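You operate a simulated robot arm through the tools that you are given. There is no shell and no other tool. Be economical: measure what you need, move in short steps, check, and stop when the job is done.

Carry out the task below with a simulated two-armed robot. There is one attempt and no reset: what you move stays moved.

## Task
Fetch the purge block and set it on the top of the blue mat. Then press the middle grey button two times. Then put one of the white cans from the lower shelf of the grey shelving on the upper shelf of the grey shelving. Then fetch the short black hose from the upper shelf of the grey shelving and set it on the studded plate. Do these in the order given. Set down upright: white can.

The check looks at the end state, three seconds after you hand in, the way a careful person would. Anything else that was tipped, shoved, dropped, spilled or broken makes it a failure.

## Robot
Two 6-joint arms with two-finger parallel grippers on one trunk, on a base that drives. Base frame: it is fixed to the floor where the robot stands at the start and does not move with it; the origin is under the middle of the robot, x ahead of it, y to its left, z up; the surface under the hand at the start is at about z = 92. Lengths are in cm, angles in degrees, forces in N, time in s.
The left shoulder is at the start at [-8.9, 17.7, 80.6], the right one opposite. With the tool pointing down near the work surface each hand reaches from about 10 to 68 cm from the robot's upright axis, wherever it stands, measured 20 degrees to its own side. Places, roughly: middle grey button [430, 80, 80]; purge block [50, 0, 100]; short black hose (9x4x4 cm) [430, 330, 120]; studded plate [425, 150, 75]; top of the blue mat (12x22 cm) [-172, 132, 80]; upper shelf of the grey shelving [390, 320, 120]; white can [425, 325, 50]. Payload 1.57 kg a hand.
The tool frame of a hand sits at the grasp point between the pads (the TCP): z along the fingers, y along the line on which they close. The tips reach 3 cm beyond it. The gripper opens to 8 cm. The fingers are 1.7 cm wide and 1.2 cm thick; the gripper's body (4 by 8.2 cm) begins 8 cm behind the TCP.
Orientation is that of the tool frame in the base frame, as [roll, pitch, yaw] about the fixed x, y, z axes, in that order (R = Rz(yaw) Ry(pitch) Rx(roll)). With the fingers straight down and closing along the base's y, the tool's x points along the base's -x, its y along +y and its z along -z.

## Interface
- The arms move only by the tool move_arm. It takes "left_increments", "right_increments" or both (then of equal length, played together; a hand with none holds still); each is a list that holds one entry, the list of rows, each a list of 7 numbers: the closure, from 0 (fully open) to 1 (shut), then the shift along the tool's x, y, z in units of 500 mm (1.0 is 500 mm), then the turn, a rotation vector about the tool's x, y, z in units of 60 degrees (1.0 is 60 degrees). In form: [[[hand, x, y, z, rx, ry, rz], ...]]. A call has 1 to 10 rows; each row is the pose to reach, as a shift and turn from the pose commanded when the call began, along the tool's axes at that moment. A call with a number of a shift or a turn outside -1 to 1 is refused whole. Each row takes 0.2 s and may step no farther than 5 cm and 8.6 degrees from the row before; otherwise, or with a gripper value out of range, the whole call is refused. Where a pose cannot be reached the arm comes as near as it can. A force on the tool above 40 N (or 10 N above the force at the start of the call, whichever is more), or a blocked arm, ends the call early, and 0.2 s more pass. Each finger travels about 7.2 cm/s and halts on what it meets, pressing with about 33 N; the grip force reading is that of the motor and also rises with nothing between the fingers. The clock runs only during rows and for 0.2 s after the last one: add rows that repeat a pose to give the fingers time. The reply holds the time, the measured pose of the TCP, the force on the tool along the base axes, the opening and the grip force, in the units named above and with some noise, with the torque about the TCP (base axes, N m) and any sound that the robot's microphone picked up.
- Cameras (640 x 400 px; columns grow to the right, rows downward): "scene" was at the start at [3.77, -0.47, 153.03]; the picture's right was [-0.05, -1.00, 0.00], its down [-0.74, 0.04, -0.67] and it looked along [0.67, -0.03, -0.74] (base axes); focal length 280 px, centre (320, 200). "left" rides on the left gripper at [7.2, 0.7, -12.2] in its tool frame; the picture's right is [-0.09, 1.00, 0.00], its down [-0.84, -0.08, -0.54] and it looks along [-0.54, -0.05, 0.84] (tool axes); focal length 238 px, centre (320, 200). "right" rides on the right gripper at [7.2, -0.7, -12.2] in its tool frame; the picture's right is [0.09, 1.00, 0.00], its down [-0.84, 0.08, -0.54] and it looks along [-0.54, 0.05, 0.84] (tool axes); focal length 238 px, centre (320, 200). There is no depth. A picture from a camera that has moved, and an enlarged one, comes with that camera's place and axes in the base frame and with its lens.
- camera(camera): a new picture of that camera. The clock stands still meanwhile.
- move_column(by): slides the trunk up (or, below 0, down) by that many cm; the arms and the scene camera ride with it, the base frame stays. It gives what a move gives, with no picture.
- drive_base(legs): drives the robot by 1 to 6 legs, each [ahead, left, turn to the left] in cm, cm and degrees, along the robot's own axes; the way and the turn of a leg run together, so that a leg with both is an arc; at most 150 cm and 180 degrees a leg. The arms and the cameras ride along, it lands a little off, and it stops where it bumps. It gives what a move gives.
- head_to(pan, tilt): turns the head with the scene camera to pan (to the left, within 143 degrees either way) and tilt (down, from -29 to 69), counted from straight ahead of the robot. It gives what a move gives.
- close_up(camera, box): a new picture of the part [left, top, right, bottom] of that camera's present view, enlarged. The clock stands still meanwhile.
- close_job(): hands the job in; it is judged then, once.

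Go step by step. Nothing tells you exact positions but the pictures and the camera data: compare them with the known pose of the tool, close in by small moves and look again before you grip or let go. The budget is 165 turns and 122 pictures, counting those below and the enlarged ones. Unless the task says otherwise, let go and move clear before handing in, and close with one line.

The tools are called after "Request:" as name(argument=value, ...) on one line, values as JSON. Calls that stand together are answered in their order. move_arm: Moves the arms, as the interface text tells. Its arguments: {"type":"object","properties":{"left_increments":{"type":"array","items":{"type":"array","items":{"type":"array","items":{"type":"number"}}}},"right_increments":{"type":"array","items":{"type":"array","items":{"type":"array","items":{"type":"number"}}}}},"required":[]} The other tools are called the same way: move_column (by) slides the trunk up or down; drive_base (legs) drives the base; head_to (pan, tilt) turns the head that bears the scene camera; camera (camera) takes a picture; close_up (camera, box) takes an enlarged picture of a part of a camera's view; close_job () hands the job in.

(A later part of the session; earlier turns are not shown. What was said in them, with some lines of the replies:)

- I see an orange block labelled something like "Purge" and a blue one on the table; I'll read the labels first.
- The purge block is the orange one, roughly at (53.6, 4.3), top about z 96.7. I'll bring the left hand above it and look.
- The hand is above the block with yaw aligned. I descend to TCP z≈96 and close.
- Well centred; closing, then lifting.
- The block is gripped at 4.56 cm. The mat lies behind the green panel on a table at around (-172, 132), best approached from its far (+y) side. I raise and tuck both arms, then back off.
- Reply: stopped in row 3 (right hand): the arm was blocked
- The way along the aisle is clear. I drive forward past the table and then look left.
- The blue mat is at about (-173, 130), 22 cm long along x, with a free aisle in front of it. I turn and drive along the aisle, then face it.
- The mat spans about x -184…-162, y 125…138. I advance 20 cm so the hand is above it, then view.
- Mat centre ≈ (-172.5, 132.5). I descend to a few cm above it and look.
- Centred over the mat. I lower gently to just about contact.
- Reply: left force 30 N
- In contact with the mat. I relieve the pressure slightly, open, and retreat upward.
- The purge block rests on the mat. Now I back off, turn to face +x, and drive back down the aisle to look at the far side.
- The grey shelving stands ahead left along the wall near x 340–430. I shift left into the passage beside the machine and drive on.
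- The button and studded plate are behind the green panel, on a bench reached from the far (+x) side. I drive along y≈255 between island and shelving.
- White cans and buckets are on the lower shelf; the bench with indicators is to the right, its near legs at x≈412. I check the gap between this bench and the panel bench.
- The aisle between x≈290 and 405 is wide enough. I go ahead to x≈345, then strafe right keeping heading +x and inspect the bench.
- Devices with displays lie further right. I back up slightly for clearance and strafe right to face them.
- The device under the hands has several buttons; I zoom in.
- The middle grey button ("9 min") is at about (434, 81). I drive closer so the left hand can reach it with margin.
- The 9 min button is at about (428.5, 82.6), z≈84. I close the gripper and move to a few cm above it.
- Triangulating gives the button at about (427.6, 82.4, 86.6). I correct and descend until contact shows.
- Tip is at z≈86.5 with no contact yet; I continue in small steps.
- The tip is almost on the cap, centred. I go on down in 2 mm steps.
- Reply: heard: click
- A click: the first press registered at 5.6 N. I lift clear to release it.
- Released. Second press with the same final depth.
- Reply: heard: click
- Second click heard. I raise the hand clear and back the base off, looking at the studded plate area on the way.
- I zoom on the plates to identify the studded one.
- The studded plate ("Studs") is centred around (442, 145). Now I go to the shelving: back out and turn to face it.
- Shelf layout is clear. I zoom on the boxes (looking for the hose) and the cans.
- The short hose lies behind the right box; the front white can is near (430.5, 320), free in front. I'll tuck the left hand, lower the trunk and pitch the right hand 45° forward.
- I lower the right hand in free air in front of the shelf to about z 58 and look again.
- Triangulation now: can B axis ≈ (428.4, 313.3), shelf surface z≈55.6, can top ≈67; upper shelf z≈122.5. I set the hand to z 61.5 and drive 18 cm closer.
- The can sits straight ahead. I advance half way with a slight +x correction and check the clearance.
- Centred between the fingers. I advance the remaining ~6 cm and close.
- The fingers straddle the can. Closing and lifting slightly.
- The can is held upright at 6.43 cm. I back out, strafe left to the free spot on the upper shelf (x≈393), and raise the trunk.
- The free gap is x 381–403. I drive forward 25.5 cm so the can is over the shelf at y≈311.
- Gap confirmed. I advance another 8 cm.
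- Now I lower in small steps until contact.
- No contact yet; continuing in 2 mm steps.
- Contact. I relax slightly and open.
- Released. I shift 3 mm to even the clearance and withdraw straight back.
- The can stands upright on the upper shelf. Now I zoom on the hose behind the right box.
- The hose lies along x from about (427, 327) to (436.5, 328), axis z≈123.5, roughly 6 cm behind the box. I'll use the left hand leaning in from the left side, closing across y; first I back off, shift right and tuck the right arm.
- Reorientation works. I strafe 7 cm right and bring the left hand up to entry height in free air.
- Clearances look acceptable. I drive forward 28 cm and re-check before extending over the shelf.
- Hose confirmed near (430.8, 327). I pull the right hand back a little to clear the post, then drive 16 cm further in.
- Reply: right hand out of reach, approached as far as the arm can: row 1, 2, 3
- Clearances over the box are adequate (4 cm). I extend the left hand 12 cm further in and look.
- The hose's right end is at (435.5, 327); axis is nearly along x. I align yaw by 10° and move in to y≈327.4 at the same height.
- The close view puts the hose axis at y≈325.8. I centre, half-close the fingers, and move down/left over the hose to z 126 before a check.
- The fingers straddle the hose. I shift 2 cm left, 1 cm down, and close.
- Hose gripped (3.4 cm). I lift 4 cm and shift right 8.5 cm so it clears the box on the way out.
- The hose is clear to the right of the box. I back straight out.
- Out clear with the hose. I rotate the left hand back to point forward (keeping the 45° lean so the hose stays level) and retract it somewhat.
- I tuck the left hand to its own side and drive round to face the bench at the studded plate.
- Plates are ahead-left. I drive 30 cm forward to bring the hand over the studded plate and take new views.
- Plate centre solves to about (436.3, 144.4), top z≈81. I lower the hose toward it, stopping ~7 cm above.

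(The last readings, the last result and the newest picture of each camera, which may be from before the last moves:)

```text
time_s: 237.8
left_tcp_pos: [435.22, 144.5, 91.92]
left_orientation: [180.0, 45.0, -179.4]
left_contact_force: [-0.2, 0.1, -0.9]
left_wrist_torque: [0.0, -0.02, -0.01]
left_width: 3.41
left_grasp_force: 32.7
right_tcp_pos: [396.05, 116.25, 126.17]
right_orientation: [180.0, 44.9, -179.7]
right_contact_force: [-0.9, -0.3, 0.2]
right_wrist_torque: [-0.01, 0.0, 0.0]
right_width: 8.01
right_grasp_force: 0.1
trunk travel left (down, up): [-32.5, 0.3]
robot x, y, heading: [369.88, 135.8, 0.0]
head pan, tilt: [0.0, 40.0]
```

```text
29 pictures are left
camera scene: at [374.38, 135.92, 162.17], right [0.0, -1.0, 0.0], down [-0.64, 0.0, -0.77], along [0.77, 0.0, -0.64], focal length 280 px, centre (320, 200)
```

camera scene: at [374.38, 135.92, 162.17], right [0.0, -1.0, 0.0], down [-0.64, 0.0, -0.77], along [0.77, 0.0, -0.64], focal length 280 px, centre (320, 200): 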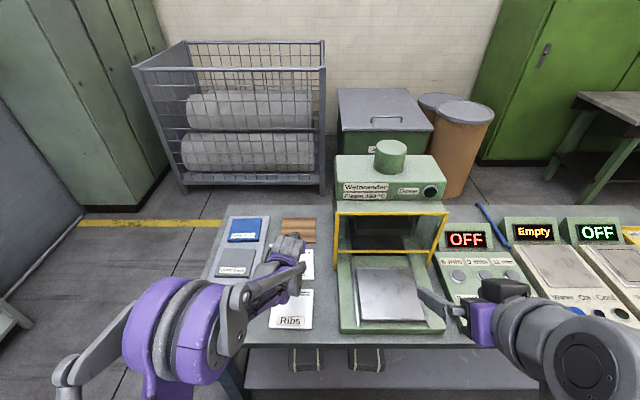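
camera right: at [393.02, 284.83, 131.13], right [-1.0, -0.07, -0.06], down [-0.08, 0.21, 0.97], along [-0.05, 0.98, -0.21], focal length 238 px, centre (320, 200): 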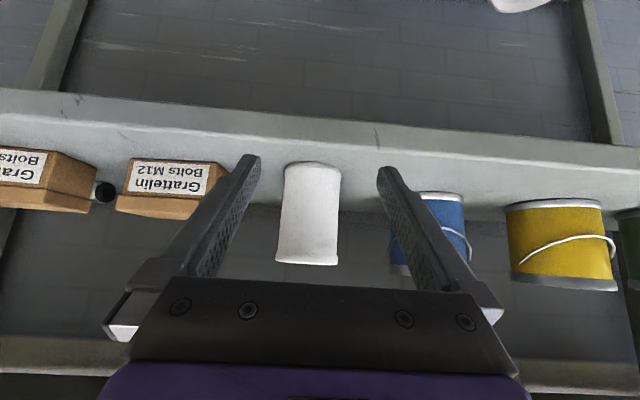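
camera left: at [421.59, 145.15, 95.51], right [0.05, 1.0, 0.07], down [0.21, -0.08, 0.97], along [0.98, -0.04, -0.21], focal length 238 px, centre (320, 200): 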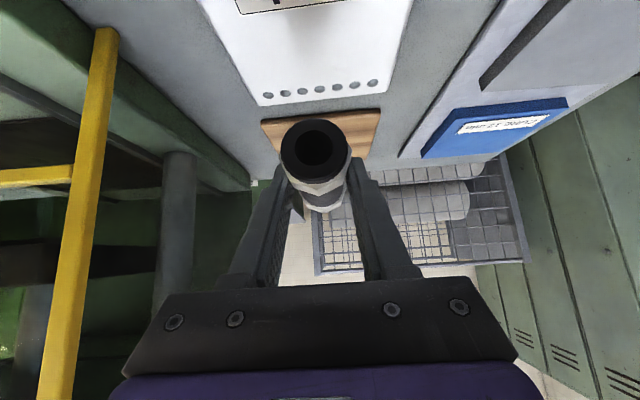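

Aligned with the plate. I lower further to just above contact.

Request:
move_arm(left_increments=[[[1, 0.03, 0.003, 0.03, 0, 0, 0], [1, 0.055, 0.006, 0.055, 0, 0, 0], [1, 0.075, 0.006, 0.075, 0, 0, 0], [1, 0.085, 0.006, 0.085, 0, 0, 0]]])

Request:
close_up(camera="scene", box=[210, 210, 350, 340])

Request:
camera(camera="left")

```text
time_s: 238.8
left_tcp_pos: [435.14, 144.73, 86.1]
left_orientation: [180.0, 44.9, -179.4]
left_contact_force: [-0.4, 0.4, -0.7]
left_wrist_torque: [-0.06, 0.05, 0.0]
left_width: 3.43
left_grasp_force: 33.3
right_tcp_pos: [396.08, 116.27, 126.2]
right_orientation: [179.8, 44.9, -179.7]
right_contact_force: [0.2, 0.2, 0.2]
right_wrist_torque: [0.02, 0.0, 0.01]
right_width: 8.0
right_grasp_force: 0.1
trunk travel left (down, up): [-32.5, 0.3]
robot x, y, heading: [370.26, 136.3, 0.1]
head pan, tilt: [0.0, 40.0]
```

```text
3.08 times, centred on (280, 275) of scene
camera zoom: at [374.47, 135.92, 162.17], right [0.0, -1.0, 0.0], down [-0.64, 0.0, -0.77], along [0.77, 0.0, -0.64], focal length 862 px, centre (443, -31)
```

zoom: 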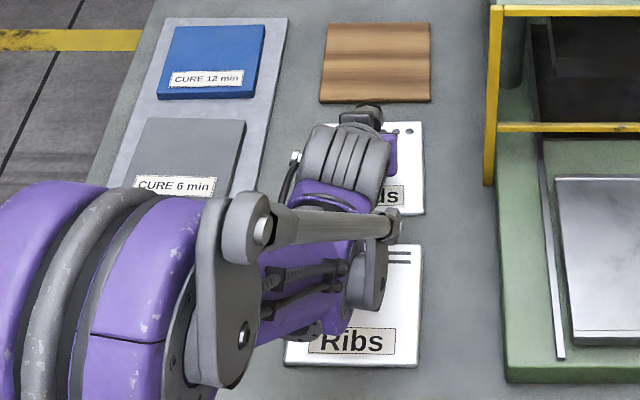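

```text
27 pictures are left
camera left: at [421.54, 145.42, 89.59], right [0.05, 1.0, 0.07], down [0.21, -0.08, 0.97], along [0.98, -0.04, -0.21], focal length 238 px, centre (320, 200)
```

left: 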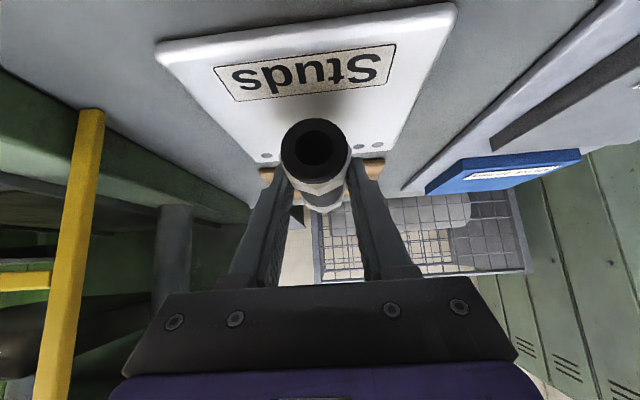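

The hose is within the plate outline. Lowering in 2 mm steps until contact.

Request:
move_arm(left_increments=[[[1, 0.004, 0, 0.004, 0, 0, 0], [1, 0.008, 0, 0.008, 0, 0, 0], [1, 0.012, 0, 0.012, 0, 0, 0], [1, 0.016, 0, 0.016, 0, 0, 0]]])

```text
time_s: 239.8
left_tcp_pos: [435.27, 144.79, 84.87]
left_orientation: [-180.0, 44.9, -179.4]
left_contact_force: [0.4, 0.0, -1.5]
left_wrist_torque: [0.01, 0.02, 0.02]
left_width: 3.39
left_grasp_force: 33.4
right_tcp_pos: [396.03, 116.19, 126.25]
right_orientation: [179.9, 44.8, -179.7]
right_contact_force: [-0.6, -0.4, -0.1]
right_wrist_torque: [0.0, -0.02, 0.0]
right_width: 7.99
right_grasp_force: 0.2
trunk travel left (down, up): [-32.5, 0.3]
robot x, y, heading: [370.72, 136.11, 0.2]
head pan, tilt: [0.0, 40.0]
```

Request:
move_arm(left_increments=[[[1, 0.003, 0, 0.003, 0, 0, 0], [1, 0.006, 0, 0.006, 0, 0, 0], [1, 0.009, 0, 0.009, 0, 0, 0], [1, 0.012, 0, 0.012, 0, 0, 0]]])

Request:
camera(camera="left")

```text
time_s: 240.8
left_tcp_pos: [435.22, 144.78, 84.03]
left_orientation: [-180.0, 45.1, -179.5]
left_contact_force: [-0.6, 0.5, -0.9]
left_wrist_torque: [-0.03, 0.01, 0.01]
left_width: 3.4
left_grasp_force: 33.1
right_tcp_pos: [395.99, 116.22, 126.16]
right_orientation: [179.9, 44.9, -179.7]
right_contact_force: [0.8, 0.1, -0.2]
right_wrist_torque: [-0.02, 0.01, 0.01]
right_width: 8.0
right_grasp_force: 0.0
trunk travel left (down, up): [-32.5, 0.3]
robot x, y, heading: [369.82, 136.19, 0.2]
head pan, tilt: [0.0, 40.0]
```

```text
26 pictures are left
camera left: at [421.55, 145.44, 87.62], right [0.05, 1.0, 0.07], down [0.21, -0.08, 0.97], along [0.98, -0.04, -0.21], focal length 238 px, centre (320, 200)
```

left: 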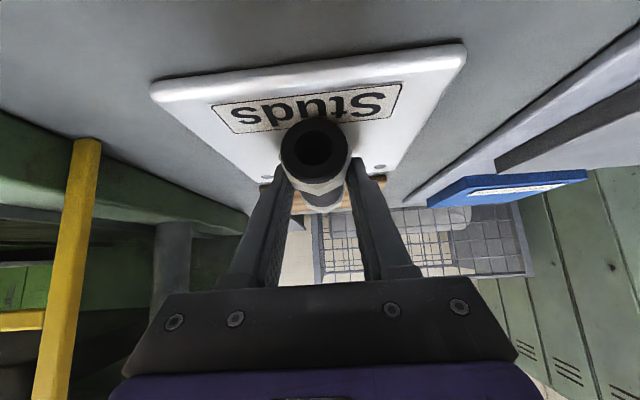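

No contact yet; continuing gently.

Request:
move_arm(left_increments=[[[1, 0.003, 0, 0.003, 0, 0, 0], [1, 0.006, 0, 0.006, 0, 0, 0], [1, 0.009, 0, 0.009, 0, 0, 0], [1, 0.012, 0, 0.012, 0, 0, 0]]])

Request:
close_up(camera="left", box=[200, 60, 440, 240])

```text
time_s: 241.7
left_tcp_pos: [435.26, 144.84, 83.95]
left_orientation: [179.9, 45.8, -179.6]
left_contact_force: [-1.4, 0.8, 29.7]
left_wrist_torque: [0.01, 0.37, 0.03]
left_width: 3.41
left_grasp_force: 33.0
right_tcp_pos: [395.78, 116.15, 126.15]
right_orientation: [179.9, 45.1, -179.8]
right_contact_force: [0.1, 0.8, -1.2]
right_wrist_torque: [0.01, -0.01, 0.02]
right_width: 8.04
right_grasp_force: 0.0
trunk travel left (down, up): [-32.5, 0.3]
robot x, y, heading: [370.55, 135.9, -0.0]
head pan, tilt: [0.0, 40.0]
stopped in row 4 (left hand): the force on the tool passed its limit at 43 N (the readings are from after the stop); the commanded pose is now the measured one
```

```text
2.22 times, centred on (320, 150) of left
camera zoom: at [421.48, 145.46, 87.3], right [0.06, 1.0, 0.07], down [0.2, -0.08, 0.98], along [0.98, -0.04, -0.2], focal length 530 px, centre (320, 311)
```

zoom: 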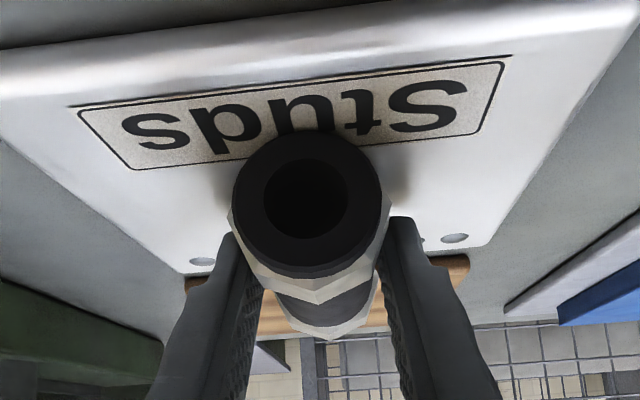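

Contact with the plate. I relieve 2 mm, open, then retreat along the tool axis.

Request:
move_arm(left_increments=[[[1, -0.003, 0, -0.003, 0, 0, 0], [0.7, -0.003, 0, -0.003, 0, 0, 0], [0.4, -0.003, 0, -0.003, 0, 0, 0], [0.2, -0.003, 0, -0.003, 0, 0, 0], [0.2, -0.003, 0, -0.003, 0, 0, 0]]])

Request:
camera(camera="left")

```text
time_s: 242.9
left_tcp_pos: [435.27, 144.82, 83.78]
left_orientation: [-180.0, 45.3, -179.5]
left_contact_force: [0.3, -0.2, -0.6]
left_wrist_torque: [0.02, -0.02, -0.01]
left_width: 6.4
left_grasp_force: 0.0
right_tcp_pos: [396.13, 116.22, 126.07]
right_orientation: [179.9, 44.8, -179.6]
right_contact_force: [-0.1, -0.9, -0.7]
right_wrist_torque: [0.03, 0.0, -0.03]
right_width: 8.02
right_grasp_force: 0.0
trunk travel left (down, up): [-32.5, 0.3]
robot x, y, heading: [369.87, 135.91, -0.1]
head pan, tilt: [0.0, 40.0]
```

```text
24 pictures are left
camera left: at [421.61, 145.43, 87.22], right [0.06, 1.0, 0.07], down [0.2, -0.08, 0.98], along [0.98, -0.04, -0.21], focal length 238 px, centre (320, 200)
```

left: 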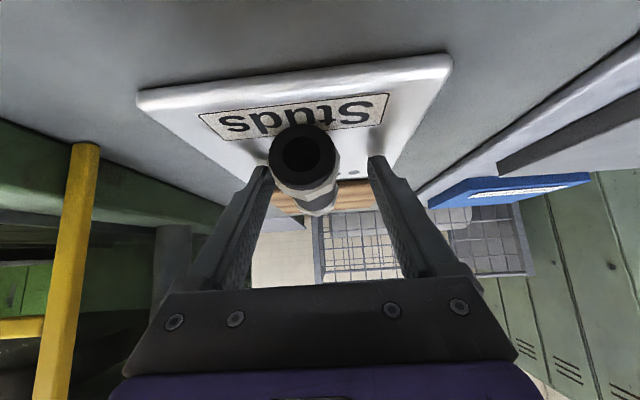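

The hose rests on the plate. I open fully and withdraw back and up.

Request:
move_arm(left_increments=[[[0, 0, 0, 0, 0, 0, 0], [0, 0, -0.004, 0, 0, 0, 0], [0, 0, -0.004, -0.04, 0, 0, 0], [0, 0, -0.004, -0.1, 0, 0, 0], [0, 0, -0.004, -0.18, 0, 0, 0], [0, 0, -0.004, -0.26, 0, 0, 0], [0, 0, -0.004, -0.34, 0, 0, 0], [0, 0, -0.004, -0.34, 0, 0, 0]]])

Request:
camera(camera="left")

Request:
camera(camera="scene")

```text
time_s: 244.7
left_tcp_pos: [423.31, 144.47, 95.68]
left_orientation: [179.8, 45.3, -179.6]
left_contact_force: [-0.6, 0.6, -0.6]
left_wrist_torque: [-0.02, -0.01, -0.02]
left_width: 8.02
left_grasp_force: 0.1
right_tcp_pos: [396.24, 116.27, 126.17]
right_orientation: [179.9, 44.9, -179.8]
right_contact_force: [-0.9, -0.6, -0.1]
right_wrist_torque: [0.0, 0.0, -0.02]
right_width: 8.01
right_grasp_force: 0.0
trunk travel left (down, up): [-32.5, 0.3]
robot x, y, heading: [370.02, 135.96, 0.1]
head pan, tilt: [0.0, 40.0]
```

```text
23 pictures are left
camera left: at [409.54, 145.17, 99.23], right [0.06, 1.0, 0.07], down [0.2, -0.08, 0.98], along [0.98, -0.04, -0.21], focal length 238 px, centre (320, 200)
```

left: 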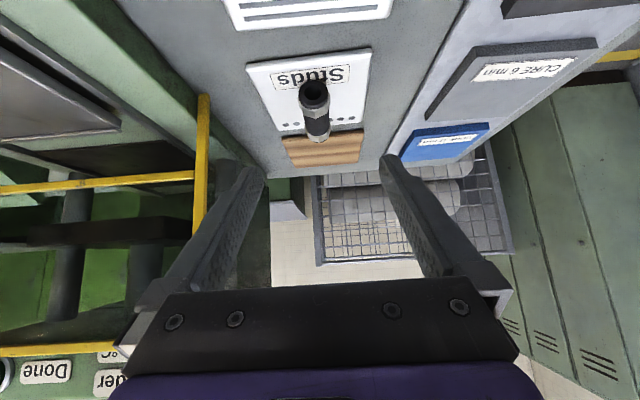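

```text
22 pictures are left
camera scene: at [374.55, 135.91, 162.17], right [0.0, -1.0, 0.0], down [-0.64, 0.0, -0.77], along [0.77, 0.0, -0.64], focal length 280 px, centre (320, 200)
```

scene: 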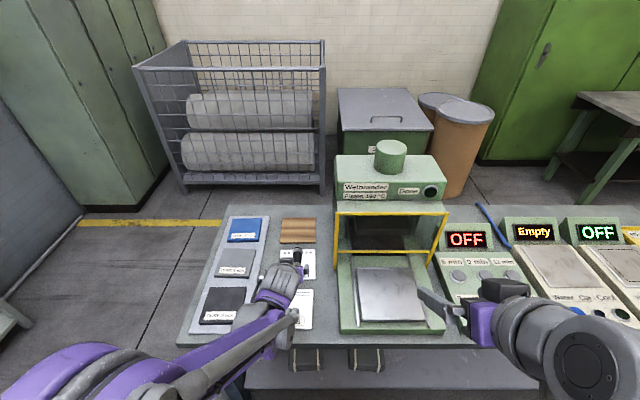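

I raise the hand clear and verify the hose on the plate.

Request:
move_arm(left_increments=[[[0, -0.06, 0, -0.06, 0, 0, 0], [0, -0.12, 0, -0.12, 0, 0, 0], [0, -0.16, 0, -0.2, 0, 0, 0], [0, -0.18, 0, -0.28, 0, 0, 0], [0, -0.2, 0, -0.36, 0, 0, 0], [0, -0.2, 0, -0.36, 0, 0, 0]]])

Request:
drive_base(legs=[[-30, 0, 0]])

Request:
close_up(camera="scene", box=[240, 160, 360, 260])

Request:
camera(camera="scene")

```text
time_s: 246.1
left_tcp_pos: [417.39, 144.36, 115.43]
left_orientation: [180.0, 45.5, -179.5]
left_contact_force: [0.5, -0.4, 0.6]
left_wrist_torque: [0.02, 0.0, -0.03]
left_width: 8.0
left_grasp_force: 0.0
right_tcp_pos: [396.13, 116.21, 126.04]
right_orientation: [179.9, 44.9, -179.7]
right_contact_force: [0.8, -0.6, 0.8]
right_wrist_torque: [0.03, 0.05, 0.04]
right_width: 8.0
right_grasp_force: 0.0
trunk travel left (down, up): [-32.5, 0.3]
robot x, y, heading: [370.08, 136.15, 0.1]
head pan, tilt: [0.0, 40.0]
```

```text
time_s: 248.1
left_tcp_pos: [387.69, 144.31, 115.51]
left_orientation: [180.0, 45.4, -179.6]
left_contact_force: [-1.0, 0.5, 0.0]
left_wrist_torque: [-0.03, -0.01, -0.02]
left_width: 8.0
left_grasp_force: 0.1
right_tcp_pos: [366.33, 116.27, 126.22]
right_orientation: [179.9, 45.0, -179.8]
right_contact_force: [0.2, -0.7, 0.0]
right_wrist_torque: [0.01, 0.03, -0.01]
right_width: 7.99
right_grasp_force: 0.0
trunk travel left (down, up): [-32.5, 0.3]
robot x, y, heading: [340.76, 136.09, -0.1]
head pan, tilt: [0.0, 40.0]
```

```text
4.00 times, centred on (300, 210) of scene
camera zoom: at [344.76, 135.9, 162.19], right [0.0, -1.0, 0.0], down [-0.64, 0.0, -0.77], along [0.77, 0.0, -0.64], focal length 1121 px, centre (400, 160)
```

zoom: 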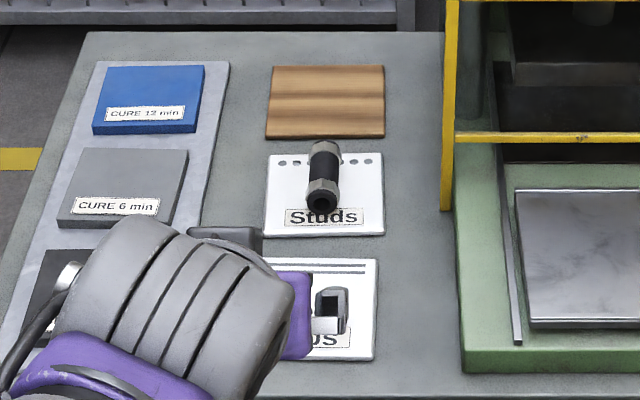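

```text
20 pictures are left
camera scene: at [344.76, 135.9, 162.19], right [0.0, -1.0, 0.0], down [-0.64, 0.0, -0.77], along [0.77, 0.0, -0.64], focal length 280 px, centre (320, 200)
```

scene: 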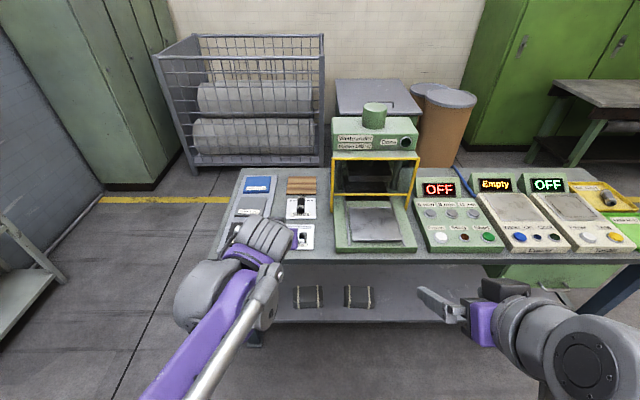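

The hose lies fully on the studded plate, and both hands are open and clear, so I'm handing in.

Request:
close_job()

```text
The job is handed in.
```

All four steps were done in order, and I've handed in the job: the purge block is on the blue mat, the middle grey button was pressed twice (a click each time), a white can is upright on the upper shelf, and the short black hose is on the studded plate.
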